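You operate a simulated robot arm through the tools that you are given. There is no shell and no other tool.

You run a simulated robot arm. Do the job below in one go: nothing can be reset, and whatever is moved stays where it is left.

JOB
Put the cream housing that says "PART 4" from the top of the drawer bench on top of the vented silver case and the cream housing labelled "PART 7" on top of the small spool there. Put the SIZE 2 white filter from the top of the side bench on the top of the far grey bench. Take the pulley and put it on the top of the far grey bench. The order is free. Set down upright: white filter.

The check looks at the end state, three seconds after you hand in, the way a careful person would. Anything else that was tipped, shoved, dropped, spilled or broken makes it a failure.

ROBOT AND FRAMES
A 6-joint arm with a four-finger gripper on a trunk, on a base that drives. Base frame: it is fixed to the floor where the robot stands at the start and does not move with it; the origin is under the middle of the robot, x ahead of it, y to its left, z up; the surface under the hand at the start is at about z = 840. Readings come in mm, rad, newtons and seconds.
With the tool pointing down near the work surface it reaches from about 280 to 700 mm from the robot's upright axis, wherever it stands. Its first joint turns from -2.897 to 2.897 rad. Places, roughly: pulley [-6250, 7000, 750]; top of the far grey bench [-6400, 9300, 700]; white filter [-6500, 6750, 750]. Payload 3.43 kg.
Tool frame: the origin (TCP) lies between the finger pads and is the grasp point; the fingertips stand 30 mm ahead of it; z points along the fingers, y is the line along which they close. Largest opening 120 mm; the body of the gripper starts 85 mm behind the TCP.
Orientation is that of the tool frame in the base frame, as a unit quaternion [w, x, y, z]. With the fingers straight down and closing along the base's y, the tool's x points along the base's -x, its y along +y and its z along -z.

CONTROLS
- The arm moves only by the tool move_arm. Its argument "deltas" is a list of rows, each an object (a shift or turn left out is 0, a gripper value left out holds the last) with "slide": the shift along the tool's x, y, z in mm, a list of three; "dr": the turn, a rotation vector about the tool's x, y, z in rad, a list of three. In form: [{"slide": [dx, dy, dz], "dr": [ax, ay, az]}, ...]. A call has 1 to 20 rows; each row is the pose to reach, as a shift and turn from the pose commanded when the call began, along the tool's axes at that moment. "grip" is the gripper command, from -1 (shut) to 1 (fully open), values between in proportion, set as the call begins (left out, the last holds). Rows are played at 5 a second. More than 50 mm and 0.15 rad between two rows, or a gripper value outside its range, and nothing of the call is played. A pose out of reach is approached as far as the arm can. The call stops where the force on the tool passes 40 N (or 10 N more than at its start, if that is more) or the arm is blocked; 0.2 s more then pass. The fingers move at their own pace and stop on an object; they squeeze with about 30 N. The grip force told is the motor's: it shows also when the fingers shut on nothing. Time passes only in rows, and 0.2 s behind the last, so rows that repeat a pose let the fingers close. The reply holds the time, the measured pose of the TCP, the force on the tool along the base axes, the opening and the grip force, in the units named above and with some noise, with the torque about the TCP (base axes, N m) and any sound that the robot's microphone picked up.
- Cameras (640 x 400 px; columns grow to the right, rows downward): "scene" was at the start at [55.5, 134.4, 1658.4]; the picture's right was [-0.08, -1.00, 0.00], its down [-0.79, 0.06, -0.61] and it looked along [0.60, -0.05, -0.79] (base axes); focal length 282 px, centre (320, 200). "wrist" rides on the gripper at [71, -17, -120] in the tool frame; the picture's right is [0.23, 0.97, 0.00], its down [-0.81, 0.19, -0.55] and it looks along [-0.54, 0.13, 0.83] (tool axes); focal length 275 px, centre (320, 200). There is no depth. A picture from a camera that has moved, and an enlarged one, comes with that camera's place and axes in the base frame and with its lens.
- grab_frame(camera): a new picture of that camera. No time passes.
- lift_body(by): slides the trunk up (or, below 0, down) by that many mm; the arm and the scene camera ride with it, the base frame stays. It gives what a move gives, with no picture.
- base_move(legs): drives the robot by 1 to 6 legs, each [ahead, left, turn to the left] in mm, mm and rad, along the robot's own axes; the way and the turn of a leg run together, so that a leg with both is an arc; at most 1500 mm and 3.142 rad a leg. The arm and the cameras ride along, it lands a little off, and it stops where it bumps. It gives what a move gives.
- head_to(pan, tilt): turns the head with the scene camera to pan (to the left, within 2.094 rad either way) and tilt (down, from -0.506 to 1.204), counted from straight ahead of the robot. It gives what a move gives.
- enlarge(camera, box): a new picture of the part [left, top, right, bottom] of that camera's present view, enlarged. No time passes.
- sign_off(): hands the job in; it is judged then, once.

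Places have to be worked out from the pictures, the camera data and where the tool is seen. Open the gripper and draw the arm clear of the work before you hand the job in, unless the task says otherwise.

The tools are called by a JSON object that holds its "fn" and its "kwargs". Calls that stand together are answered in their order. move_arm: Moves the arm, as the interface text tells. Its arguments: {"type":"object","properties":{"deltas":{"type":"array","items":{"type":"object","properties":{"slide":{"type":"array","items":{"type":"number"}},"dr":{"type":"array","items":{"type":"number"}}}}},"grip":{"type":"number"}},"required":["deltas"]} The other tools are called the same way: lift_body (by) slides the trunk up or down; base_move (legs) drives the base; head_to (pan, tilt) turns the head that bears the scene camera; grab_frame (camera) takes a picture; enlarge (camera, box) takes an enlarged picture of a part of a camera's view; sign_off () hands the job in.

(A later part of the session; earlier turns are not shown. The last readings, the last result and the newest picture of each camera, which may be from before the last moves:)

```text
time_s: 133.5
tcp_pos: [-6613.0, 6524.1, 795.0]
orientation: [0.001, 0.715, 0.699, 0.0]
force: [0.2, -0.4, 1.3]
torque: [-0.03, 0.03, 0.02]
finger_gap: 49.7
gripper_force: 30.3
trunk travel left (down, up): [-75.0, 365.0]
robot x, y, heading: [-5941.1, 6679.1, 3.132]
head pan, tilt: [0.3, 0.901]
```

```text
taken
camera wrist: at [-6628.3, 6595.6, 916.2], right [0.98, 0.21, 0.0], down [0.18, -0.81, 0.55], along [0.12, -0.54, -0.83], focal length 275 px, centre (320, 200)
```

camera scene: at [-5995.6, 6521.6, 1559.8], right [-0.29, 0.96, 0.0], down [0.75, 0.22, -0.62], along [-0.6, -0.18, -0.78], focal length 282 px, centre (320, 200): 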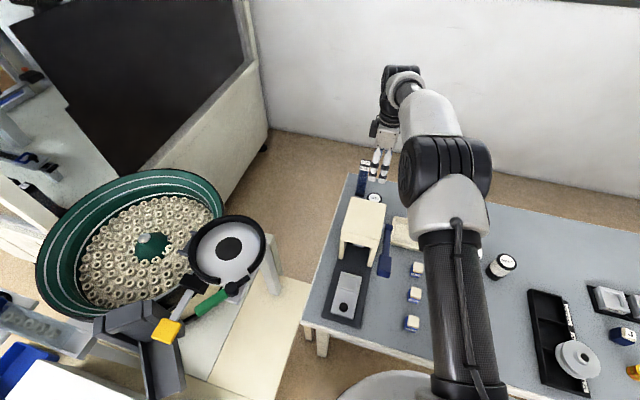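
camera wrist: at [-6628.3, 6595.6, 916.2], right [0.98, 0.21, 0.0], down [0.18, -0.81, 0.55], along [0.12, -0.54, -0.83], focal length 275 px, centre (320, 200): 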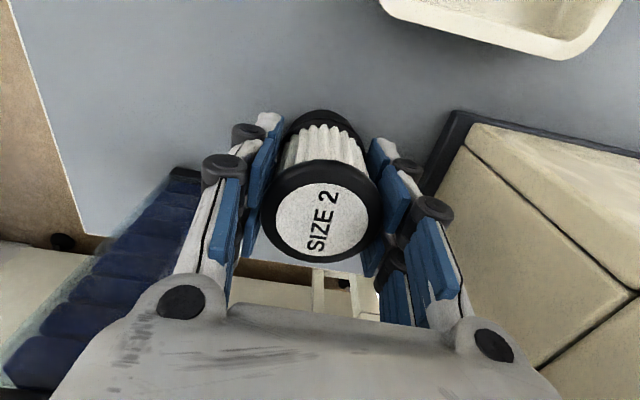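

It's gripped at 49.7 mm. I'll lift straight up about 235 mm, clear of the press and magazine.

{"fn": "move_arm", "kwargs": {"deltas": [{"slide": [0, 0, -10]}, {"slide": [0, 0, -30]}, {"slide": [0, 0, -65]}, {"slide": [0, 0, -105]}, {"slide": [0, 0, -145]}, {"slide": [0, 0, -185]}, {"slide": [0, 0, -225]}, {"slide": [0, 0, -240]}, {"slide": [0, 0, -240]}]}}

{"fn": "grab_frame", "kwargs": {"camera": "wrist"}}

{"fn": "grab_frame", "kwargs": {"camera": "scene"}}

```text
time_s: 135.5
tcp_pos: [-6613.8, 6525.7, 1035.8]
orientation: [-0.001, 0.714, 0.7, -0.001]
force: [-0.3, 0.1, -0.6]
torque: [-0.02, 0.0, 0.03]
finger_gap: 49.8
gripper_force: 30.1
trunk travel left (down, up): [-75.0, 365.0]
robot x, y, heading: [-5942.6, 6680.4, 3.129]
head pan, tilt: [0.3, 0.901]
```

```text
taken
camera wrist: at [-6630.0, 6596.5, 1156.7], right [0.98, 0.21, 0.0], down [0.18, -0.81, 0.55], along [0.12, -0.54, -0.83], focal length 275 px, centre (320, 200)
```

wrist: 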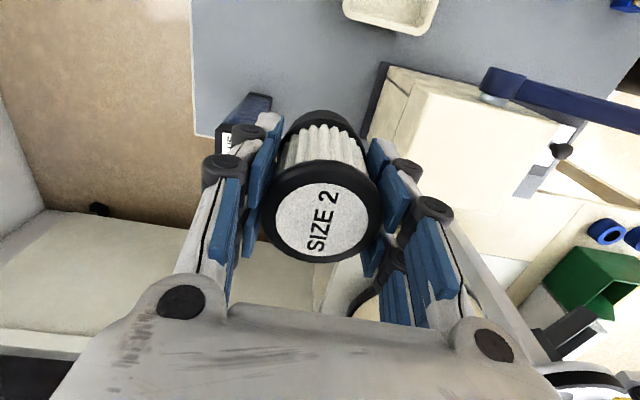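

```text
taken
camera scene: at [-5995.8, 6521.5, 1559.7], right [-0.29, 0.96, 0.0], down [0.75, 0.22, -0.62], along [-0.6, -0.18, -0.78], focal length 282 px, centre (320, 200)
```

scene: 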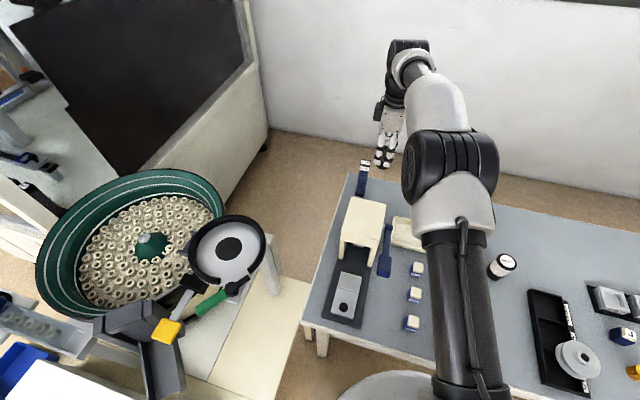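

The filter is held upright and clear, and the neighbours are undisturbed. I'll draw the arm back in toward the robot for driving.

{"fn": "move_arm", "kwargs": {"deltas": [{"slide": [40, 10, -10]}, {"slide": [80, 25, -20]}, {"slide": [115, 50, -30]}, {"slide": [145, 80, -40]}, {"slide": [165, 115, -50]}, {"slide": [167, 155, -60]}, {"slide": [167, 195, -60]}, {"slide": [167, 235, -60]}, {"slide": [167, 270, -60]}, {"slide": [167, 297, -60]}, {"slide": [167, 297, -60]}]}}

{"fn": "grab_frame", "kwargs": {"camera": "wrist"}}

```text
time_s: 137.9
tcp_pos: [-6312.9, 6683.7, 1094.2]
orientation: [0.0, 0.714, 0.701, 0.0]
force: [0.4, 0.7, 0.2]
torque: [0.0, 0.02, -0.02]
finger_gap: 49.6
gripper_force: 30.1
trunk travel left (down, up): [-75.0, 365.0]
robot x, y, heading: [-5942.7, 6684.6, 3.133]
head pan, tilt: [0.3, 0.901]
```

```text
taken
camera wrist: at [-6328.3, 6755.2, 1215.6], right [0.98, 0.21, 0.0], down [0.18, -0.81, 0.55], along [0.12, -0.54, -0.83], focal length 275 px, centre (320, 200)
```

wrist: 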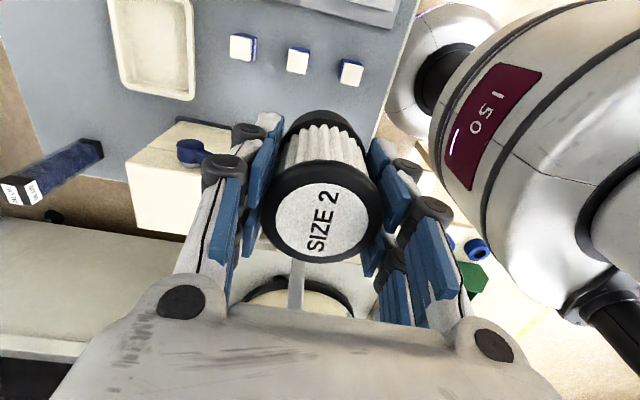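

The filter is secure. I'll back off from the bench and strafe right (+y) past the IDLE cabinet to the far bench.

{"fn": "base_move", "kwargs": {"legs": [[-520, 0, 0], [0, -1200, 0], [0, -1200, 0]]}}

{"fn": "head_to", "kwargs": {"pan": 0.0, "tilt": 0.6}}

{"fn": "grab_frame", "kwargs": {"camera": "scene"}}

```text
time_s: 152.1
tcp_pos: [-5760.7, 9053.7, 1094.5]
orientation: [0.0, 0.713, 0.701, 0.001]
force: [-0.1, 0.1, -1.5]
torque: [-0.01, 0.0, -0.04]
finger_gap: 49.8
gripper_force: 29.9
trunk travel left (down, up): [-75.0, 365.0]
robot x, y, heading: [-5390.3, 9052.9, 3.139]
head pan, tilt: [0.3, 0.901]
```

```text
time_s: 152.9
tcp_pos: [-5761.0, 9054.0, 1094.4]
orientation: [0.0, 0.713, 0.701, 0.0]
force: [0.4, 0.1, -0.8]
torque: [-0.02, -0.01, 0.02]
finger_gap: 49.7
gripper_force: 29.7
trunk travel left (down, up): [-75.0, 365.0]
robot x, y, heading: [-5392.5, 9055.9, 3.139]
head pan, tilt: [0.0, 0.6]
```

```text
taken
camera scene: at [-5459.6, 8914.3, 1584.5], right [0.01, 1.0, 0.0], down [0.57, 0.0, -0.82], along [-0.82, 0.01, -0.57], focal length 282 px, centre (320, 200)
```

scene: 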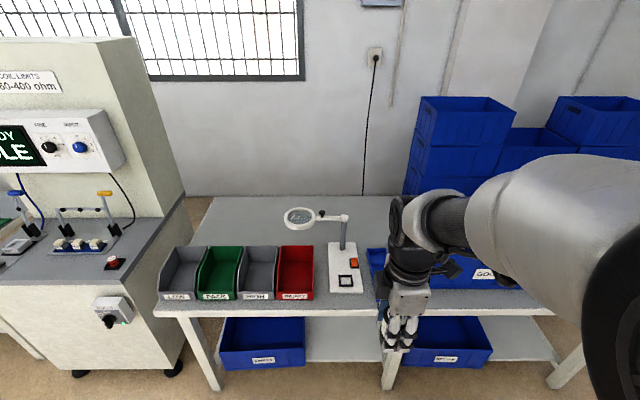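

The far bench (z≈740, front edge x≈-6022) has bins at the front left, a magnifier lamp whose head is near (-6230,8855,980), and free surface behind the bins. I'll strafe left 410 and check before approaching.

{"fn": "base_move", "kwargs": {"legs": [[0, 410, 0], [200, 0, 0]]}}

{"fn": "head_to", "kwargs": {"pan": 0.0, "tilt": 0.8}}

{"fn": "grab_frame", "kwargs": {"camera": "scene"}}

```text
time_s: 156.6
tcp_pos: [-5961.3, 8654.2, 1094.9]
orientation: [-0.001, 0.716, 0.698, 0.001]
force: [0.4, -0.4, 0.4]
torque: [-0.03, -0.02, 0.0]
finger_gap: 49.7
gripper_force: 29.9
trunk travel left (down, up): [-75.0, 365.0]
robot x, y, heading: [-5591.0, 8653.5, 3.123]
head pan, tilt: [0.0, 0.6]
```

```text
time_s: 157.3
tcp_pos: [-5960.5, 8653.6, 1094.3]
orientation: [0.0, 0.716, 0.698, 0.0]
force: [-0.1, -0.5, 0.1]
torque: [0.01, 0.02, -0.05]
finger_gap: 49.4
gripper_force: 29.9
trunk travel left (down, up): [-75.0, 365.0]
robot x, y, heading: [-5594.9, 8651.6, 3.126]
head pan, tilt: [0.0, 0.799]
```

```text
taken
camera scene: at [-5652.7, 8513.4, 1567.7], right [0.01, 1.0, 0.0], down [0.72, -0.01, -0.7], along [-0.7, 0.01, -0.72], focal length 282 px, centre (320, 200)
```

scene: 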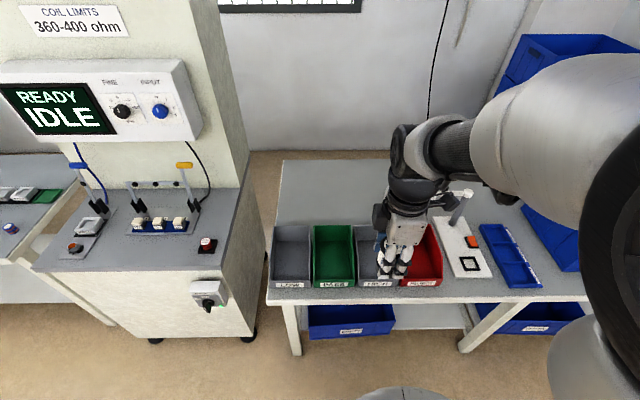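

The strip of bench behind the bins (x≈-6300…-6690, y≈8370…8800) is free. I'll approach to about x=-5810.

{"fn": "base_move", "kwargs": {"legs": [[215, 0, 0.015]]}}

{"fn": "head_to", "kwargs": {"pan": 0.0, "tilt": 0.85}}

{"fn": "grab_frame", "kwargs": {"camera": "scene"}}

{"fn": "grab_frame", "kwargs": {"camera": "wrist"}}

```text
time_s: 159.0
tcp_pos: [-6177.7, 8652.9, 1093.9]
orientation: [0.001, 0.711, 0.703, 0.001]
force: [0.1, 0.4, -0.9]
torque: [0.01, -0.01, 0.0]
finger_gap: 49.8
gripper_force: 30.0
trunk travel left (down, up): [-75.0, 365.0]
robot x, y, heading: [-5806.0, 8654.7, 3.139]
head pan, tilt: [0.0, 0.799]
```

```text
time_s: 159.7
tcp_pos: [-6177.0, 8652.7, 1095.3]
orientation: [0.0, 0.711, 0.703, 0.0]
force: [0.7, -0.3, -1.4]
torque: [-0.02, 0.04, -0.01]
finger_gap: 49.3
gripper_force: 30.0
trunk travel left (down, up): [-75.0, 365.0]
robot x, y, heading: [-5801.8, 8656.5, 3.135]
head pan, tilt: [0.0, 0.85]
```

```text
taken
camera scene: at [-5864.9, 8514.6, 1563.7], right [0.0, 1.0, 0.0], down [0.75, 0.0, -0.66], along [-0.66, 0.0, -0.75], focal length 282 px, centre (320, 200)
```

scene: 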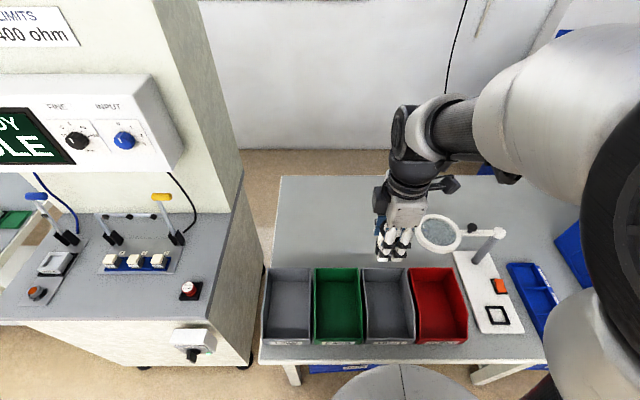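

```text
taken
camera wrist: at [-6193.2, 8723.5, 1215.7], right [0.98, 0.22, 0.0], down [0.18, -0.81, 0.55], along [0.12, -0.54, -0.83], focal length 275 px, centre (320, 200)
```

wrist: 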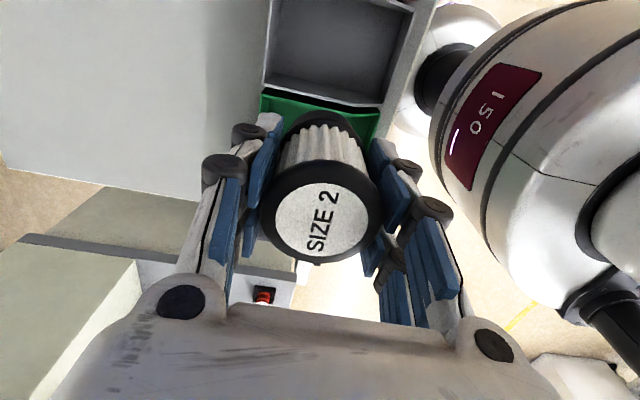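

The lamp head is about (-6328,8852,905). I'll carry the filter to (-6420,8560) behind the bins, well clear of the lamp, and descend partway.

{"fn": "move_arm", "kwargs": {"deltas": [{"slide": [-16, -40, 0]}, {"slide": [-32, -80, 0]}, {"slide": [-48, -120, 0]}, {"slide": [-64, -160, 0]}, {"slide": [-80, -200, 0]}, {"slide": [-95.7, -242, 0]}, {"slide": [-95.7, -242, 45]}, {"slide": [-95.7, -242, 90]}, {"slide": [-95.7, -242, 135]}, {"slide": [-95.7, -242, 180]}, {"slide": [-95.7, -242, 220]}, {"slide": [-95.7, -242, 240]}, {"slide": [-95.7, -242, 240]}]}}

{"fn": "grab_frame", "kwargs": {"camera": "wrist"}}

{"fn": "grab_frame", "kwargs": {"camera": "scene"}}

```text
time_s: 162.4
tcp_pos: [-6418.3, 8561.0, 854.2]
orientation: [0.0, 0.711, 0.703, 0.0]
force: [-0.2, -0.6, -1.3]
torque: [0.01, 0.0, -0.03]
finger_gap: 49.4
gripper_force: 30.4
trunk travel left (down, up): [-75.0, 365.0]
robot x, y, heading: [-5809.9, 8651.6, 3.138]
head pan, tilt: [0.0, 0.85]
```

```text
taken
camera wrist: at [-6435.2, 8632.1, 974.9], right [0.98, 0.22, 0.0], down [0.18, -0.81, 0.55], along [0.12, -0.54, -0.83], focal length 275 px, centre (320, 200)
```

wrist: 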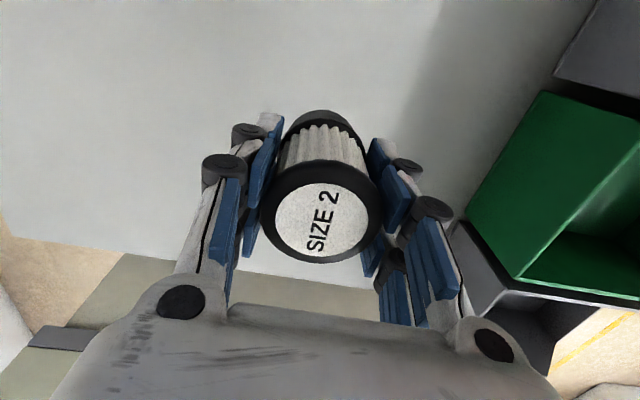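

```text
taken
camera scene: at [-5865.0, 8514.6, 1563.7], right [0.0, 1.0, 0.0], down [0.75, 0.0, -0.66], along [-0.66, 0.0, -0.75], focal length 282 px, centre (320, 200)
```

scene: 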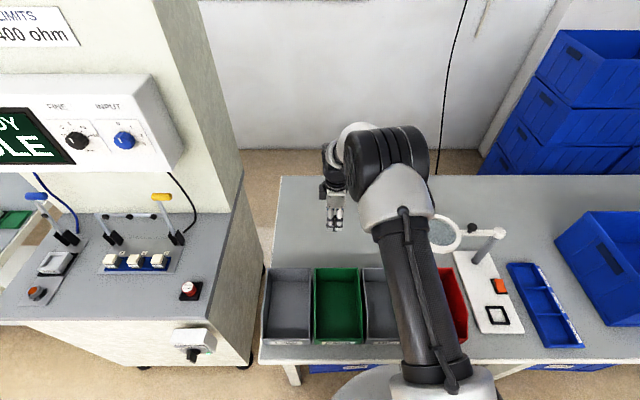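

The spot below is clear bench and the bins are about 100 mm away. I'll descend in steps to find the surface.

{"fn": "move_arm", "kwargs": {"deltas": [{"slide": [0, 0, 15]}, {"slide": [0, 0, 30]}, {"slide": [0, 0, 38]}, {"slide": [0, 0, 44]}, {"slide": [0, 0, 44]}]}}

{"fn": "grab_frame", "kwargs": {"camera": "wrist"}}

```text
time_s: 163.7
tcp_pos: [-6421.4, 8560.5, 812.1]
orientation: [0.0, 0.712, 0.702, 0.0]
force: [-0.3, -0.7, -0.5]
torque: [0.0, 0.0, -0.02]
finger_gap: 49.9
gripper_force: 29.8
trunk travel left (down, up): [-75.0, 365.0]
robot x, y, heading: [-5806.7, 8656.9, 3.139]
head pan, tilt: [0.0, 0.85]
```

```text
taken
camera wrist: at [-6436.9, 8631.5, 932.2], right [0.98, 0.22, 0.0], down [0.18, -0.81, 0.55], along [0.12, -0.54, -0.83], focal length 275 px, centre (320, 200)
```

wrist: 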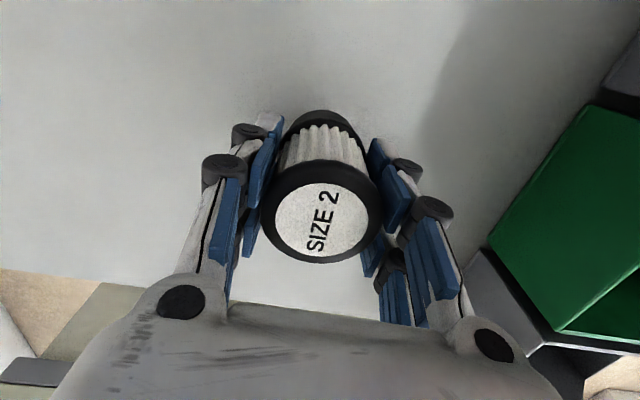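

Shadows show the surface is getting close. I'll continue with small steps.

{"fn": "move_arm", "kwargs": {"deltas": [{"slide": [0, 0, 3]}, {"slide": [0, 0, 6]}, {"slide": [0, 0, 8]}, {"slide": [0, 0, 8]}]}}

{"fn": "grab_frame", "kwargs": {"camera": "wrist"}}

```text
time_s: 164.7
tcp_pos: [-6420.2, 8560.6, 802.8]
orientation: [0.001, 0.712, 0.703, 0.001]
force: [0.7, 0.0, -0.9]
torque: [0.01, -0.03, 0.03]
finger_gap: 49.8
gripper_force: 30.3
trunk travel left (down, up): [-75.0, 365.0]
robot x, y, heading: [-5806.1, 8656.9, 3.141]
head pan, tilt: [0.0, 0.85]
```

```text
taken
camera wrist: at [-6436.1, 8630.6, 924.0], right [0.98, 0.22, 0.0], down [0.18, -0.81, 0.55], along [0.12, -0.54, -0.83], focal length 275 px, centre (320, 200)
```

wrist: 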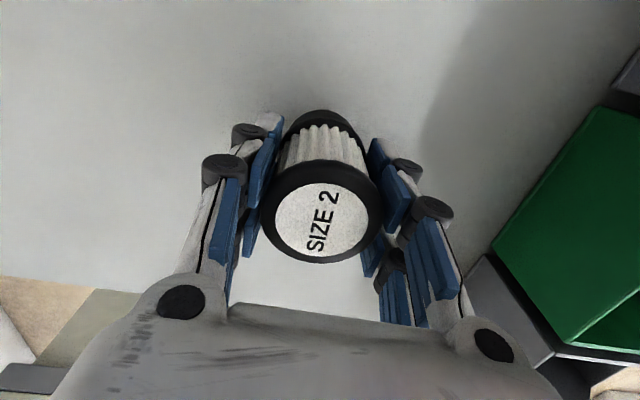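

{"fn": "move_arm", "kwargs": {"deltas": [{"slide": [0, 0, 2]}, {"slide": [0, 0, 4]}, {"slide": [0, 0, 6]}, {"slide": [0, 0, 6]}]}}

```text
time_s: 165.7
tcp_pos: [-6419.3, 8560.9, 796.1]
orientation: [0.001, 0.711, 0.703, 0.0]
force: [-0.3, 0.2, -0.2]
torque: [0.01, -0.01, 0.0]
finger_gap: 49.7
gripper_force: 29.7
trunk travel left (down, up): [-75.0, 365.0]
robot x, y, heading: [-5807.0, 8649.1, 3.138]
head pan, tilt: [0.0, 0.85]
```

Still free at TCP z≈796, so I'll continue down in small steps.

{"fn": "move_arm", "kwargs": {"deltas": [{"slide": [0, 0, 2]}, {"slide": [0, 0, 4]}, {"slide": [0, 0, 4]}]}}

{"fn": "move_arm", "kwargs": {"deltas": [{"slide": [0, 0, 2]}, {"slide": [0, 0, 3]}, {"slide": [0, 0, 3]}]}}

{"fn": "grab_frame", "kwargs": {"camera": "wrist"}}

```text
time_s: 166.4
tcp_pos: [-6420.0, 8561.6, 794.3]
orientation: [-0.001, 0.711, 0.703, -0.002]
force: [0.6, 4.3, 17.9]
torque: [0.26, -0.19, -0.02]
finger_gap: 49.7
gripper_force: 30.1
trunk travel left (down, up): [-75.0, 365.0]
robot x, y, heading: [-5805.6, 8650.9, 3.14]
head pan, tilt: [0.0, 0.85]
```

```text
time_s: 167.2
tcp_pos: [-6420.1, 8559.8, 791.5]
orientation: [-0.003, 0.711, 0.703, -0.001]
force: [-3.8, 5.5, 28.3]
torque: [0.35, 0.01, 0.02]
finger_gap: 49.1
gripper_force: 29.8
trunk travel left (down, up): [-75.0, 365.0]
robot x, y, heading: [-5809.4, 8655.9, 3.138]
head pan, tilt: [0.0, 0.85]
```

```text
taken
camera wrist: at [-6435.7, 8630.8, 912.5], right [0.98, 0.22, -0.01], down [0.18, -0.81, 0.55], along [0.12, -0.54, -0.83], focal length 275 px, centre (320, 200)
```

wrist: 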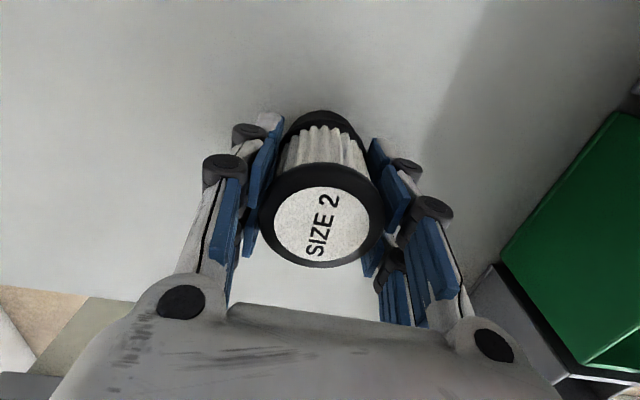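

Contact was at TCP ≈795, so I'll ease back up 4 mm to relieve the pressure and check the force.

{"fn": "move_arm", "kwargs": {"deltas": [{"slide": [0, 0, -2]}, {"slide": [0, 0, -4.5]}, {"slide": [0, 0, -4.5]}]}}

{"fn": "enlarge", "kwargs": {"camera": "wrist", "box": [220, 80, 420, 290]}}

```text
time_s: 168.1
tcp_pos: [-6417.2, 8560.4, 791.4]
orientation: [0.002, 0.711, 0.703, 0.002]
force: [0.0, -0.7, -0.9]
torque: [-0.01, 0.01, 0.02]
finger_gap: 49.1
gripper_force: 30.4
trunk travel left (down, up): [-75.0, 365.0]
robot x, y, heading: [-5805.9, 8649.8, 3.138]
head pan, tilt: [0.0, 0.85]
```

```text
1.90 times, centred on (320, 185) of wrist
camera zoom: at [-6434.3, 8631.6, 912.7], right [0.98, 0.22, 0.01], down [0.18, -0.81, 0.55], along [0.13, -0.54, -0.83], focal length 524 px, centre (320, 229)
```

zoom: 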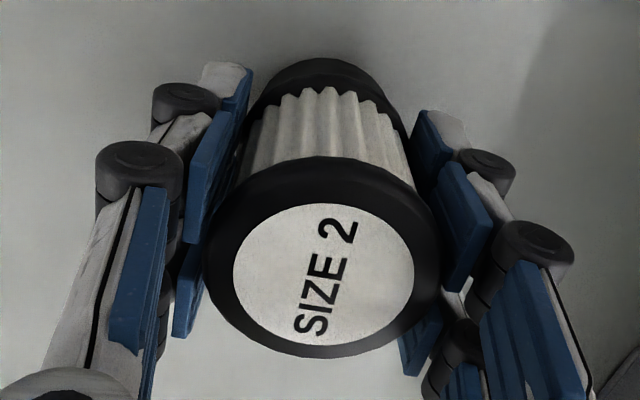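

The force is back to zero. I'll lower 1.2 mm for light contact and then release.

{"fn": "move_arm", "kwargs": {"deltas": [{"slide": [0, 0, 0.6]}, {"slide": [0, 0, 1.2]}, {"slide": [0, 0, 1.2]}]}}

```text
time_s: 168.8
tcp_pos: [-6420.0, 8559.6, 791.8]
orientation: [0.0, 0.712, 0.702, 0.0]
force: [0.2, 0.5, -1.1]
torque: [0.0, -0.01, -0.02]
finger_gap: 49.3
gripper_force: 30.5
trunk travel left (down, up): [-75.0, 365.0]
robot x, y, heading: [-5808.3, 8655.4, 3.137]
head pan, tilt: [0.0, 0.85]
```

{"fn": "move_arm", "kwargs": {"deltas": [{"slide": [0, 0, 0.7]}, {"slide": [0, 0, 1.2]}, {"slide": [0, 0, 1.2]}]}}

```text
time_s: 169.7
tcp_pos: [-6420.5, 8559.7, 792.1]
orientation: [-0.001, 0.711, 0.703, -0.001]
force: [-0.4, 0.9, 1.5]
torque: [0.07, 0.02, 0.01]
finger_gap: 49.4
gripper_force: 29.6
trunk travel left (down, up): [-75.0, 365.0]
robot x, y, heading: [-5809.2, 8656.6, 3.139]
head pan, tilt: [0.0, 0.85]
```

Light contact is starting. I'll open and let it stand, then check before rising.

{"fn": "move_arm", "kwargs": {"deltas": [{"slide": [0, 0, 0]}, {"slide": [0, 0, 0]}, {"slide": [0, 0, 0]}, {"slide": [0, 0, 0]}], "grip": 0.35}}

{"fn": "grab_frame", "kwargs": {"camera": "wrist"}}

```text
time_s: 170.7
tcp_pos: [-6419.9, 8560.0, 790.1]
orientation: [0.0, 0.712, 0.703, 0.0]
force: [0.1, 0.2, -0.8]
torque: [0.04, -0.01, 0.0]
finger_gap: 81.1
gripper_force: 0.0
trunk travel left (down, up): [-75.0, 365.0]
robot x, y, heading: [-5808.3, 8654.1, 3.141]
head pan, tilt: [0.0, 0.85]
```

```text
taken
camera wrist: at [-6435.8, 8631.0, 912.4], right [0.98, 0.22, 0.0], down [0.18, -0.81, 0.55], along [0.12, -0.54, -0.83], focal length 275 px, centre (320, 200)
```

wrist: 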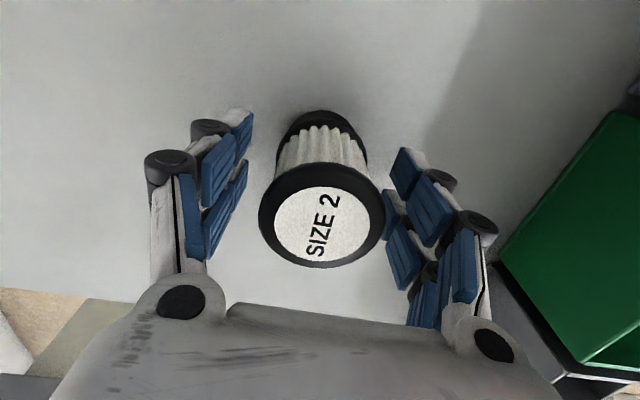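

The filter stands free. I'll rise straight up and then draw the arm back.

{"fn": "move_arm", "kwargs": {"deltas": [{"slide": [0, 0, -40]}, {"slide": [0, 0, -85]}, {"slide": [0, 0, -130]}, {"slide": [0, 0, -175]}, {"slide": [0, 0, -220]}, {"slide": [0, 0, -265]}, {"slide": [0, 0, -305]}, {"slide": [15, 40, -305]}, {"slide": [30, 80, -305]}, {"slide": [45, 120, -305]}, {"slide": [60, 160, -305]}, {"slide": [80, 200, -305]}, {"slide": [95, 242, -305]}, {"slide": [95, 242, -305]}]}}

{"fn": "grab_frame", "kwargs": {"camera": "scene"}}

{"fn": "enlarge", "kwargs": {"camera": "scene", "box": [260, 160, 420, 280]}}

```text
time_s: 173.7
tcp_pos: [-6177.8, 8652.0, 1096.6]
orientation: [0.001, 0.711, 0.703, 0.001]
force: [-0.2, 0.5, 0.2]
torque: [-0.01, 0.03, 0.0]
finger_gap: 81.0
gripper_force: 0.1
trunk travel left (down, up): [-75.0, 365.0]
robot x, y, heading: [-5811.4, 8655.5, 3.145]
head pan, tilt: [0.0, 0.85]
```

```text
taken
camera scene: at [-5865.3, 8514.5, 1563.6], right [0.0, 1.0, 0.0], down [0.75, 0.0, -0.66], along [-0.66, 0.0, -0.75], focal length 282 px, centre (320, 200)
```

scene: 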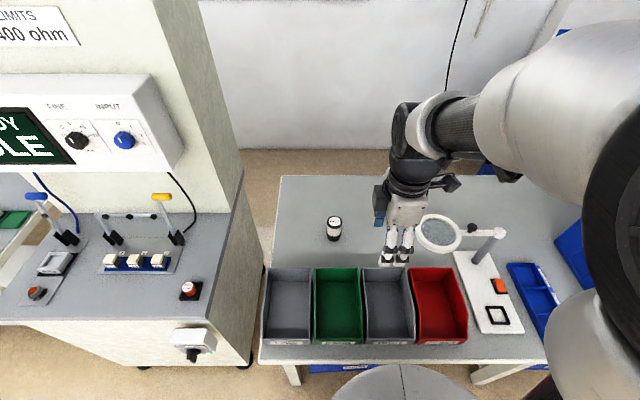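

```text
3.33 times, centred on (340, 220) of scene
camera zoom: at [-5865.3, 8514.5, 1563.6], right [0.0, 1.0, 0.0], down [0.75, 0.0, -0.66], along [-0.66, 0.0, -0.75], focal length 938 px, centre (253, 133)
```

zoom: 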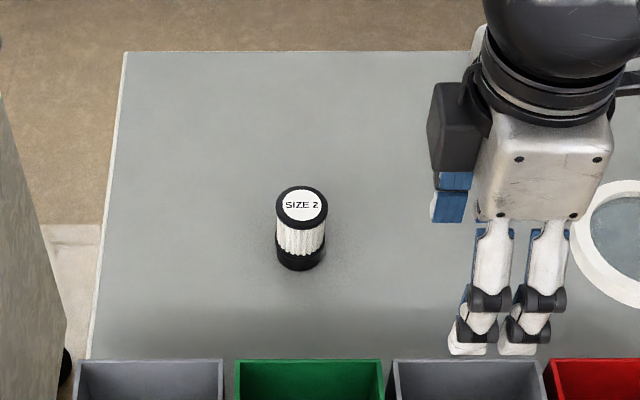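

The SIZE 2 filter is upright on the far bench. I'll go back for the pulley: back off, strafe left about 1690 mm, then approach the side bench.

{"fn": "base_move", "kwargs": {"legs": [[-415, 0, 0], [0, 850, 0], [0, 810, 0]]}}

{"fn": "head_to", "kwargs": {"pan": 0.0, "tilt": 0.7}}

{"fn": "grab_frame", "kwargs": {"camera": "scene"}}

```text
time_s: 184.2
tcp_pos: [-5770.4, 7015.7, 1096.2]
orientation: [0.0, 0.716, 0.698, 0.0]
force: [-0.4, 0.3, -0.5]
torque: [0.0, 0.0, -0.02]
finger_gap: 80.9
gripper_force: 0.0
trunk travel left (down, up): [-75.0, 365.0]
robot x, y, heading: [-5398.2, 7012.0, 3.121]
head pan, tilt: [0.0, 0.85]
```

```text
time_s: 184.9
tcp_pos: [-5769.5, 7015.9, 1096.4]
orientation: [0.0, 0.717, 0.697, 0.0]
force: [0.1, 0.1, 1.0]
torque: [-0.04, 0.01, 0.02]
finger_gap: 81.0
gripper_force: 0.1
trunk travel left (down, up): [-75.0, 365.0]
robot x, y, heading: [-5397.5, 7013.7, 3.122]
head pan, tilt: [0.0, 0.7]
```

```text
taken
camera scene: at [-5465.7, 6873.0, 1575.9], right [0.02, 1.0, 0.0], down [0.64, -0.01, -0.76], along [-0.76, 0.01, -0.64], focal length 282 px, centre (320, 200)
```

scene: 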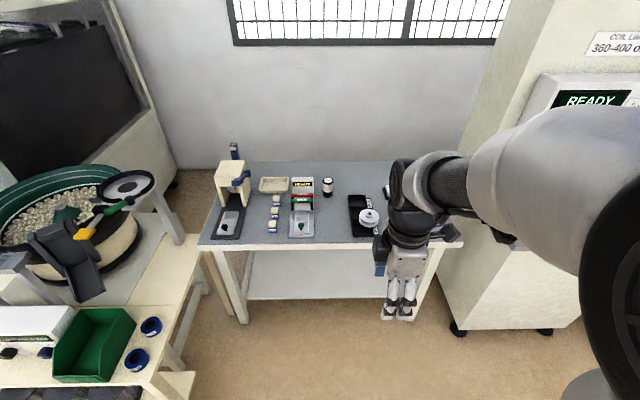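

The bench is unchanged. I'll approach about 490 mm to stand near (-5885,7010).

{"fn": "base_move", "kwargs": {"legs": [[490, 0, 0.02]]}}

{"fn": "head_to", "kwargs": {"pan": 0.0, "tilt": 1.0}}

{"fn": "grab_frame", "kwargs": {"camera": "scene"}}

{"fn": "grab_frame", "kwargs": {"camera": "wrist"}}

```text
time_s: 187.8
tcp_pos: [-6266.9, 7015.7, 1097.5]
orientation: [0.0, 0.712, 0.702, -0.001]
force: [-0.4, -0.3, -1.1]
torque: [-0.03, -0.02, -0.03]
finger_gap: 81.1
gripper_force: 0.1
trunk travel left (down, up): [-75.0, 365.0]
robot x, y, heading: [-5893.1, 7015.2, 3.135]
head pan, tilt: [0.0, 0.7]
```

```text
time_s: 188.6
tcp_pos: [-6265.4, 7014.4, 1098.2]
orientation: [-0.001, 0.712, 0.702, 0.001]
force: [-0.5, 0.6, -0.4]
torque: [-0.01, -0.04, 0.0]
finger_gap: 81.1
gripper_force: 0.1
trunk travel left (down, up): [-75.0, 365.0]
robot x, y, heading: [-5893.4, 7017.6, 3.142]
head pan, tilt: [0.0, 1.0]
```

```text
taken
camera scene: at [-5944.3, 6877.5, 1552.6], right [0.0, 1.0, 0.0], down [0.84, 0.0, -0.54], along [-0.54, 0.0, -0.84], focal length 282 px, centre (320, 200)
```

scene: 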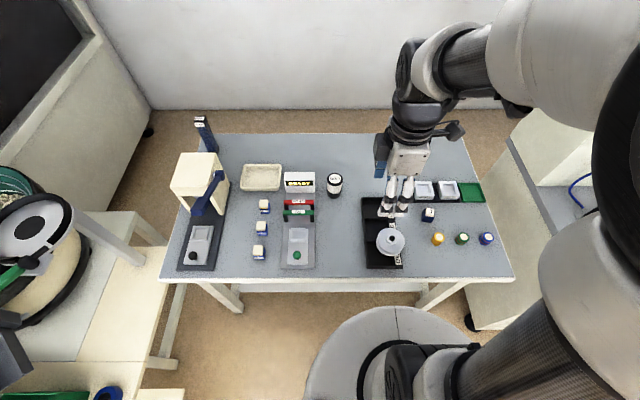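

```text
taken
camera wrist: at [-6282.1, 7086.7, 1218.6], right [0.98, 0.22, 0.0], down [0.18, -0.81, 0.55], along [0.12, -0.54, -0.83], focal length 275 px, centre (320, 200)
```

wrist: 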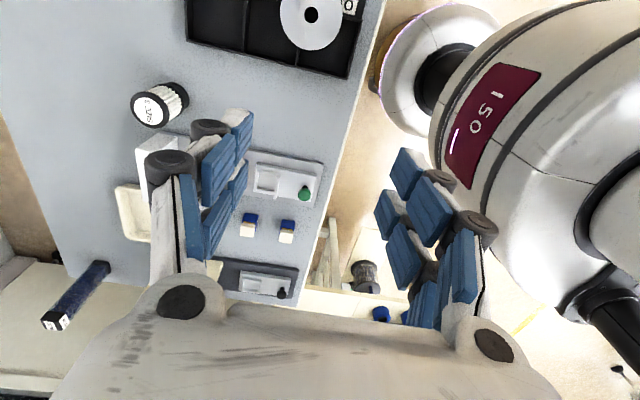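

I'll enlarge the pulley to see how it rests on the tray.

{"fn": "enlarge", "kwargs": {"camera": "scene", "box": [355, 190, 435, 275]}}

{"fn": "enlarge", "kwargs": {"camera": "wrist", "box": [180, 0, 380, 90]}}

```text
4.71 times, centred on (395, 232) of scene
camera zoom: at [-5944.3, 6877.5, 1552.6], right [0.0, 1.0, 0.0], down [0.84, 0.0, -0.54], along [-0.54, 0.0, -0.84], focal length 1325 px, centre (-33, 47)
```

zoom: 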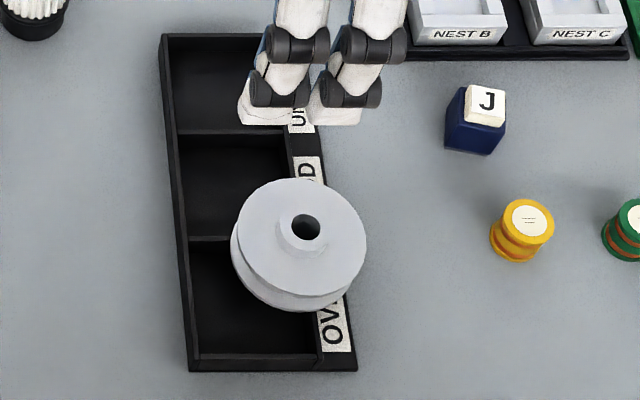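

```text
3.20 times, centred on (280, 45) of wrist
camera zoom: at [-6282.1, 7086.7, 1218.6], right [0.98, 0.22, 0.0], down [0.18, -0.81, 0.55], along [0.12, -0.54, -0.83], focal length 881 px, centre (448, 696)
```

zoom: 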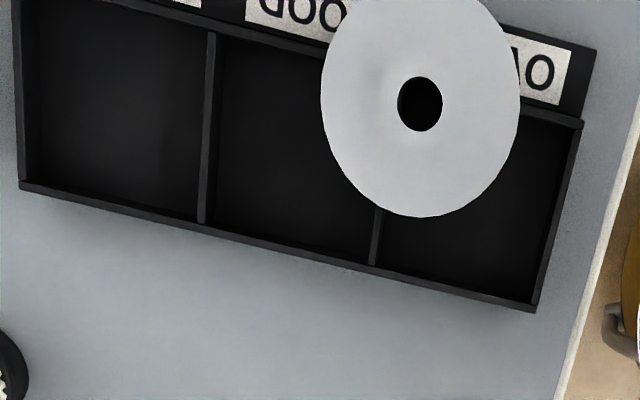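

The pulley (about 84 mm across, hub top near z=804) rests level on the tray walls at about (-6293,7087). I'll open fully, move above it and descend partway to check.

{"fn": "move_arm", "kwargs": {"deltas": [{"slide": [36, -14, 20]}, {"slide": [71.6, -28, 40]}, {"slide": [71.6, -28, 80]}, {"slide": [71.6, -28, 120]}, {"slide": [71.6, -28, 160]}, {"slide": [71.6, -28, 195]}, {"slide": [71.6, -28, 195]}], "grip": 1}}

{"fn": "grab_frame", "kwargs": {"camera": "wrist"}}

{"fn": "grab_frame", "kwargs": {"camera": "scene"}}

```text
time_s: 190.2
tcp_pos: [-6293.3, 7087.7, 899.5]
orientation: [0.0, 0.712, 0.702, -0.001]
force: [-0.4, -0.4, -0.6]
torque: [-0.01, 0.02, 0.01]
finger_gap: 120.2
gripper_force: 0.0
trunk travel left (down, up): [-75.0, 365.0]
robot x, y, heading: [-5896.2, 7018.0, 3.136]
head pan, tilt: [0.0, 1.0]
```

```text
taken
camera wrist: at [-6309.6, 7157.6, 1020.7], right [0.98, 0.22, 0.0], down [0.18, -0.81, 0.55], along [0.12, -0.54, -0.83], focal length 275 px, centre (320, 200)
```

wrist: 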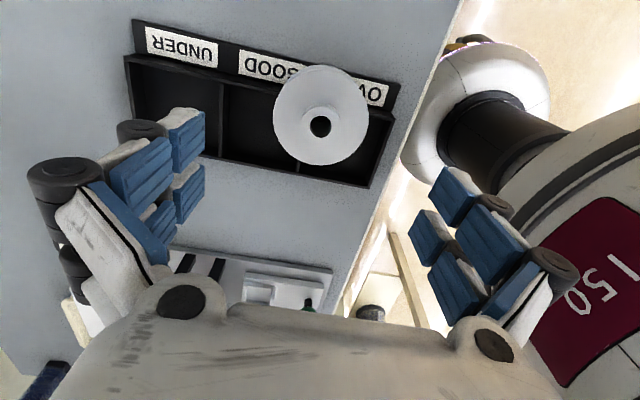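

```text
taken
camera scene: at [-5944.1, 6877.4, 1552.6], right [0.0, 1.0, 0.0], down [0.84, 0.0, -0.54], along [-0.54, 0.0, -0.84], focal length 282 px, centre (320, 200)
```

scene: 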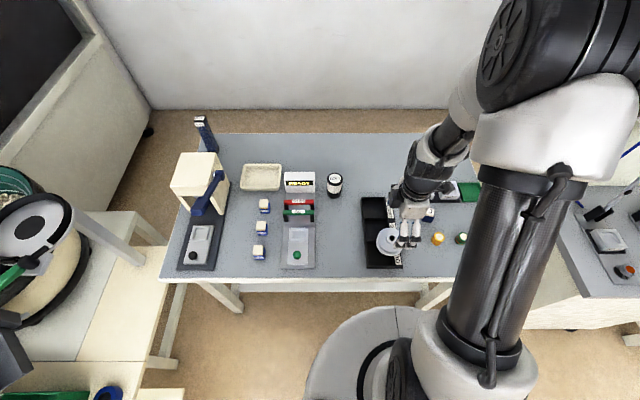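

I'll enlarge the wrist view of the pulley to refine its centre and height.

{"fn": "enlarge", "kwargs": {"camera": "wrist", "box": [220, 40, 420, 200]}}

{"fn": "enlarge", "kwargs": {"camera": "scene", "box": [355, 200, 435, 275]}}

```text
2.50 times, centred on (320, 120) of wrist
camera zoom: at [-6309.6, 7157.6, 1020.7], right [0.98, 0.22, 0.0], down [0.18, -0.81, 0.55], along [0.12, -0.54, -0.83], focal length 688 px, centre (320, 400)
```

zoom: 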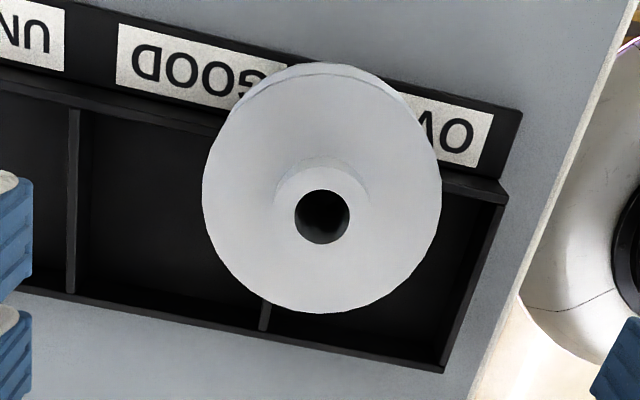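

```text
5.33 times, centred on (395, 238) of scene
camera zoom: at [-5944.1, 6877.4, 1552.6], right [0.0, 1.0, 0.0], down [0.84, 0.0, -0.54], along [-0.54, 0.0, -0.84], focal length 1501 px, centre (-80, 0)
```

zoom: 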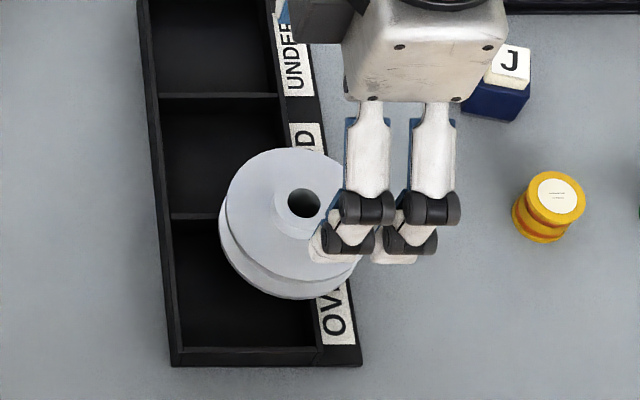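

The pulley axis (-6293.5,7088) is under the TCP; flange top ≈791, bottom ≈771. I'll descend to TCP z≈815 and check.

{"fn": "move_arm", "kwargs": {"deltas": [{"slide": [0, 0, 35]}, {"slide": [0, 0, 65]}, {"slide": [0, 0, 84]}, {"slide": [0, 0, 84]}]}}

{"fn": "grab_frame", "kwargs": {"camera": "wrist"}}

{"fn": "enlarge", "kwargs": {"camera": "scene", "box": [355, 200, 435, 275]}}

```text
time_s: 191.2
tcp_pos: [-6291.7, 7086.8, 815.3]
orientation: [-0.001, 0.712, 0.703, 0.0]
force: [-1.0, -0.2, -0.4]
torque: [-0.02, -0.01, 0.0]
finger_gap: 120.0
gripper_force: 0.1
trunk travel left (down, up): [-75.0, 365.0]
robot x, y, heading: [-5897.6, 7016.0, 3.142]
head pan, tilt: [0.0, 1.0]
```

```text
taken
camera wrist: at [-6308.5, 7158.1, 936.9], right [0.98, 0.22, 0.0], down [0.18, -0.81, 0.55], along [0.12, -0.54, -0.83], focal length 275 px, centre (320, 200)
```

wrist: 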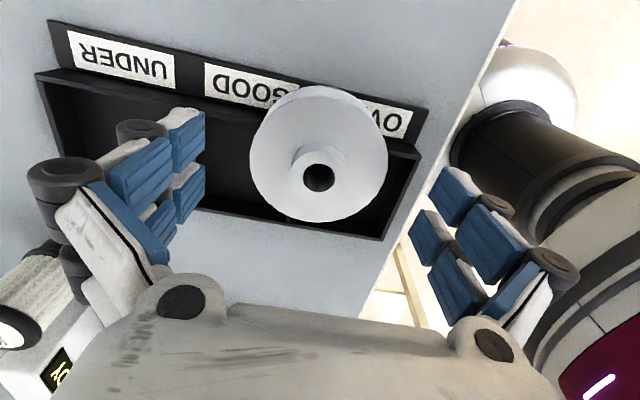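

```text
5.33 times, centred on (395, 238) of scene
camera zoom: at [-5944.3, 6877.4, 1552.5], right [0.0, 1.0, 0.0], down [0.84, 0.0, -0.54], along [-0.54, 0.0, -0.84], focal length 1501 px, centre (-80, 0)
```

zoom: 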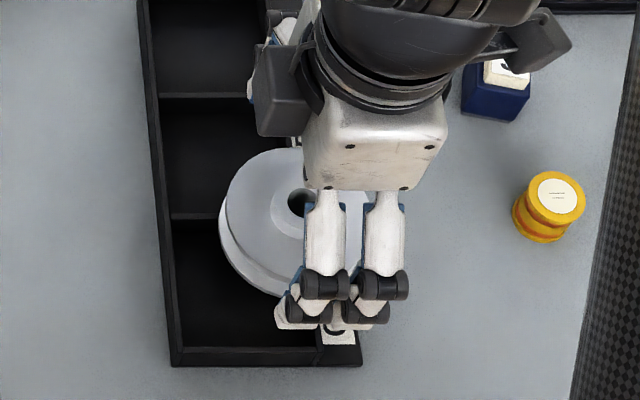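

The pulley is centred between the fingers. I'll go 10 mm lower so the pads span both flanges, then close.

{"fn": "move_arm", "kwargs": {"deltas": [{"slide": [-0.5, -1, 4]}, {"slide": [-0.5, -1, 8]}, {"slide": [-0.5, -1, 10]}, {"slide": [-0.5, -1, 10]}]}}

{"fn": "move_arm", "kwargs": {"deltas": [{"slide": [0, 0, 0]}, {"slide": [0, 0, 0]}, {"slide": [0, 0, 0]}, {"slide": [0, 0, 0]}, {"slide": [0, 0, 0]}], "grip": -1}}

{"fn": "grab_frame", "kwargs": {"camera": "wrist"}}

```text
time_s: 192.2
tcp_pos: [-6293.1, 7085.9, 807.5]
orientation: [0.0, 0.712, 0.702, 0.0]
force: [0.7, -0.2, 0.6]
torque: [0.01, 0.04, -0.04]
finger_gap: 120.0
gripper_force: 0.1
trunk travel left (down, up): [-75.0, 365.0]
robot x, y, heading: [-5896.3, 7018.5, 3.138]
head pan, tilt: [0.0, 1.0]
```

```text
time_s: 193.4
tcp_pos: [-6293.0, 7087.8, 807.1]
orientation: [0.0, 0.712, 0.702, 0.0]
force: [0.5, 0.1, 2.4]
torque: [0.01, -0.13, 0.01]
finger_gap: 77.7
gripper_force: 30.2
trunk travel left (down, up): [-75.0, 365.0]
robot x, y, heading: [-5897.8, 7015.5, 3.139]
head pan, tilt: [0.0, 1.0]
```

```text
taken
camera wrist: at [-6309.7, 7157.5, 928.9], right [0.98, 0.22, 0.0], down [0.18, -0.81, 0.55], along [0.12, -0.54, -0.83], focal length 275 px, centre (320, 200)
```

wrist: 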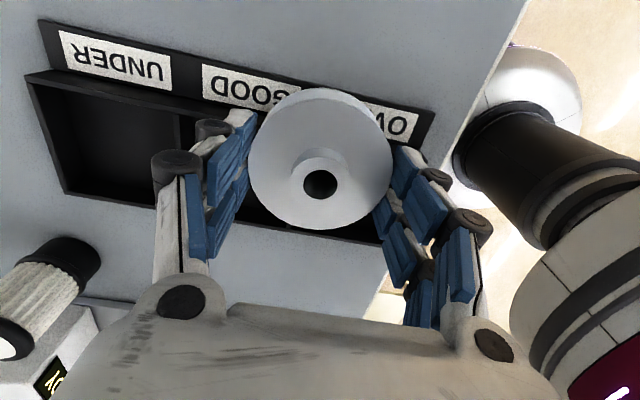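

It's gripped at 77.7 mm. I'll lift gently and check.

{"fn": "move_arm", "kwargs": {"deltas": [{"slide": [0, 0, -5]}, {"slide": [0, 0, -15]}, {"slide": [0, 0, -40]}, {"slide": [0, 0, -80]}, {"slide": [0, 0, -80]}]}}

{"fn": "grab_frame", "kwargs": {"camera": "wrist"}}

{"fn": "enlarge", "kwargs": {"camera": "scene", "box": [340, 160, 460, 280]}}

```text
time_s: 194.6
tcp_pos: [-6295.3, 7086.2, 886.5]
orientation: [0.0, 0.712, 0.702, -0.001]
force: [0.2, -0.9, -1.3]
torque: [-0.01, -0.04, -0.01]
finger_gap: 77.4
gripper_force: 29.6
trunk travel left (down, up): [-75.0, 365.0]
robot x, y, heading: [-5895.9, 7018.6, 3.138]
head pan, tilt: [0.0, 1.0]
```

```text
taken
camera wrist: at [-6311.9, 7157.0, 1008.4], right [0.98, 0.22, 0.0], down [0.18, -0.81, 0.55], along [0.12, -0.54, -0.83], focal length 275 px, centre (320, 200)
```

wrist: 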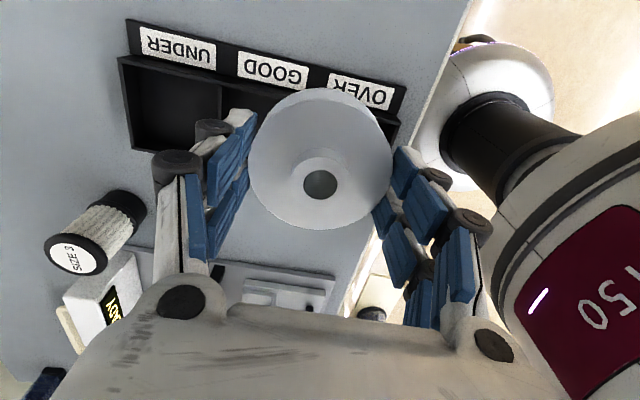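

```text
3.33 times, centred on (400, 220) of scene
camera zoom: at [-5944.4, 6877.5, 1552.5], right [0.0, 1.0, 0.0], down [0.84, 0.0, -0.54], along [-0.54, 0.0, -0.84], focal length 938 px, centre (53, 133)
```

zoom: 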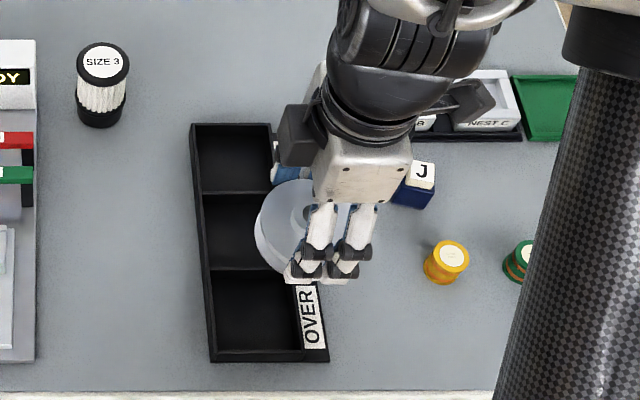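

The pulley came up level and the tray stayed put. I'll raise it to travel height and draw it in.

{"fn": "move_arm", "kwargs": {"deltas": [{"slide": [0, 0, -45]}, {"slide": [0, 0, -90]}, {"slide": [0, 0, -135]}, {"slide": [-20, 8, -170]}, {"slide": [-45, 18, -200]}, {"slide": [-71.6, 29, -210]}, {"slide": [-71.6, 29, -210]}]}}

{"fn": "base_move", "kwargs": {"legs": [[-500, 0, 0], [0, -820, 0], [0, -820, 0]]}}

{"fn": "head_to", "kwargs": {"pan": 0.0, "tilt": 0.8}}

{"fn": "grab_frame", "kwargs": {"camera": "scene"}}

{"fn": "grab_frame", "kwargs": {"camera": "wrist"}}

```text
time_s: 196.2
tcp_pos: [-6266.1, 7010.7, 1098.6]
orientation: [0.001, 0.712, 0.702, 0.001]
force: [0.4, 0.2, -1.5]
torque: [-0.01, -0.02, 0.0]
finger_gap: 77.3
gripper_force: 30.0
trunk travel left (down, up): [-75.0, 365.0]
robot x, y, heading: [-5896.5, 7016.8, 3.139]
head pan, tilt: [0.0, 1.0]
```

```text
time_s: 207.1
tcp_pos: [-5730.3, 8638.5, 1098.1]
orientation: [0.0, 0.718, 0.696, 0.0]
force: [0.0, -0.2, -1.5]
torque: [-0.02, 0.0, 0.03]
finger_gap: 77.3
gripper_force: 30.3
trunk travel left (down, up): [-75.0, 365.0]
robot x, y, heading: [-5358.6, 8634.6, 3.115]
head pan, tilt: [0.0, 1.0]
```

```text
time_s: 207.8
tcp_pos: [-5729.0, 8638.0, 1097.8]
orientation: [0.0, 0.718, 0.696, 0.001]
force: [-0.1, 0.2, -2.2]
torque: [0.01, 0.02, 0.03]
finger_gap: 77.3
gripper_force: 29.6
trunk travel left (down, up): [-75.0, 365.0]
robot x, y, heading: [-5359.0, 8638.1, 3.117]
head pan, tilt: [0.0, 0.799]
```

```text
taken
camera scene: at [-5421.1, 8498.3, 1567.6], right [0.02, 1.0, 0.0], down [0.72, -0.02, -0.7], along [-0.7, 0.02, -0.72], focal length 282 px, centre (320, 200)
```

scene: 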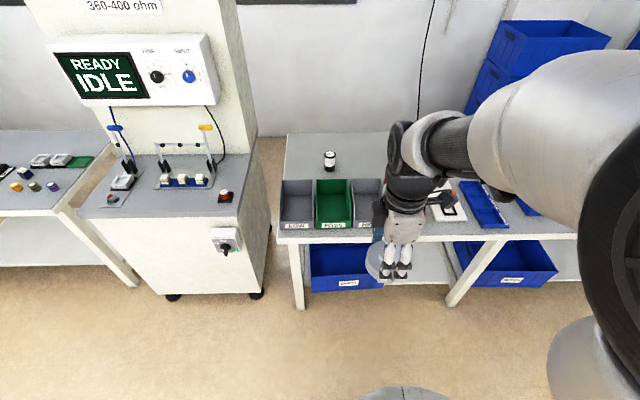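

```text
taken
camera wrist: at [-5744.4, 8709.2, 1219.5], right [0.98, 0.2, 0.0], down [0.17, -0.82, 0.55], along [0.11, -0.54, -0.83], focal length 275 px, centre (320, 200)
```

wrist: 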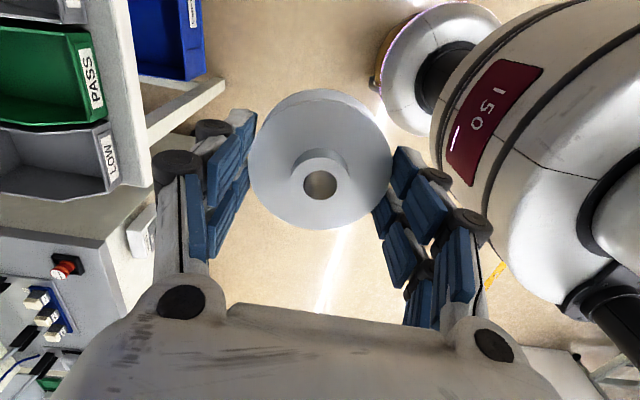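

The pulley is held well. I'll approach the far bench to about (-5804,8600) and straighten the heading.

{"fn": "base_move", "kwargs": {"legs": [[0, 0, 0.023], [0, 40, 0], [440, 0, 0]]}}

{"fn": "head_to", "kwargs": {"pan": 0.0, "tilt": 0.85}}

{"fn": "grab_frame", "kwargs": {"camera": "scene"}}

```text
time_s: 211.4
tcp_pos: [-6174.7, 8590.5, 1099.5]
orientation: [0.0, 0.711, 0.703, 0.0]
force: [-0.5, 0.4, -1.6]
torque: [0.03, -0.05, 0.02]
finger_gap: 77.5
gripper_force: 29.9
trunk travel left (down, up): [-75.0, 365.0]
robot x, y, heading: [-5807.5, 8598.0, 3.143]
head pan, tilt: [0.0, 0.799]
```

```text
time_s: 212.0
tcp_pos: [-6173.2, 8590.0, 1098.4]
orientation: [0.001, 0.711, 0.703, 0.0]
force: [0.3, -0.2, -2.1]
torque: [0.0, 0.01, -0.04]
finger_gap: 77.5
gripper_force: 30.1
trunk travel left (down, up): [-75.0, 365.0]
robot x, y, heading: [-5804.5, 8597.5, 3.141]
head pan, tilt: [0.0, 0.85]
```

```text
taken
camera scene: at [-5861.0, 8456.7, 1563.6], right [0.0, 1.0, 0.0], down [0.75, 0.0, -0.66], along [-0.66, 0.0, -0.75], focal length 282 px, centre (320, 200)
```

scene: 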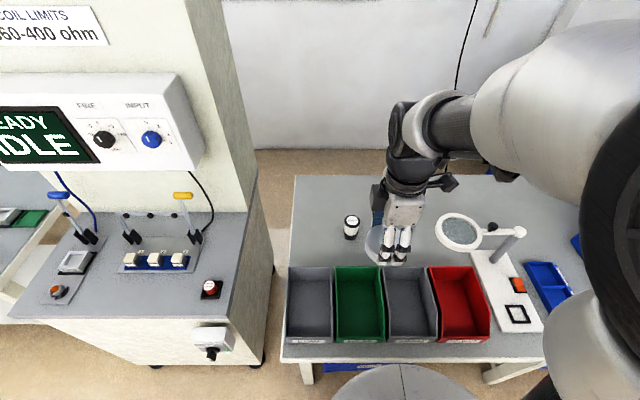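

I'll carry the pulley over to (-6430,8440), on the free surface left of the filter, and descend partway.

{"fn": "move_arm", "kwargs": {"deltas": [{"slide": [-20, -40, 0]}, {"slide": [-45, -80, 0]}, {"slide": [-70, -120, 0]}, {"slide": [-95, -160, 0]}, {"slide": [-120, -200, 0]}, {"slide": [-145, -235, 0]}, {"slide": [-152.9, -254.3, 0]}, {"slide": [-152.9, -254.3, 45]}, {"slide": [-152.9, -254.3, 90]}, {"slide": [-152.9, -254.3, 135]}, {"slide": [-152.9, -254.3, 180]}, {"slide": [-152.9, -254.3, 225]}, {"slide": [-152.9, -254.3, 265]}, {"slide": [-152.9, -254.3, 265]}]}}

{"fn": "grab_frame", "kwargs": {"camera": "wrist"}}

{"fn": "grab_frame", "kwargs": {"camera": "scene"}}

```text
time_s: 215.0
tcp_pos: [-6430.3, 8438.9, 832.7]
orientation: [0.0, 0.712, 0.702, 0.0]
force: [0.5, -0.3, -1.9]
torque: [0.0, 0.01, -0.01]
finger_gap: 77.4
gripper_force: 30.3
trunk travel left (down, up): [-75.0, 365.0]
robot x, y, heading: [-5802.7, 8592.7, 3.143]
head pan, tilt: [0.0, 0.85]
```

```text
taken
camera wrist: at [-6447.7, 8510.3, 953.5], right [0.98, 0.22, 0.0], down [0.18, -0.81, 0.55], along [0.12, -0.54, -0.83], focal length 275 px, centre (320, 200)
```

wrist: 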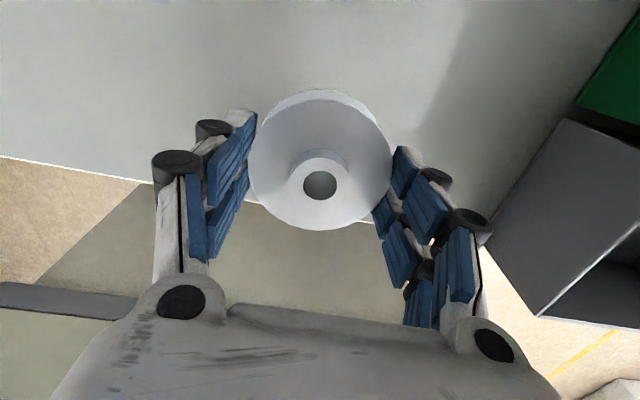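

```text
taken
camera scene: at [-5861.0, 8456.7, 1563.7], right [0.0, 1.0, 0.0], down [0.75, 0.0, -0.66], along [-0.66, 0.0, -0.75], focal length 282 px, centre (320, 200)
```

scene: 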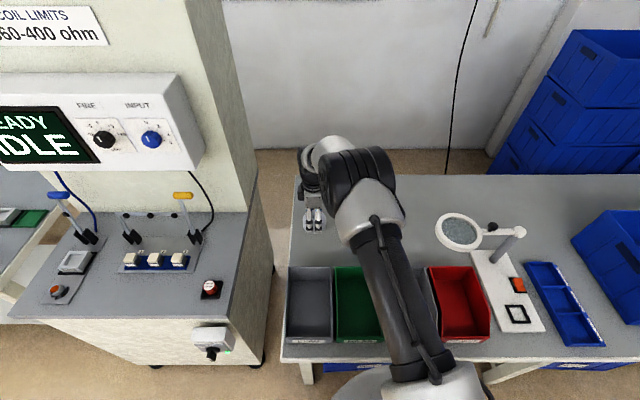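

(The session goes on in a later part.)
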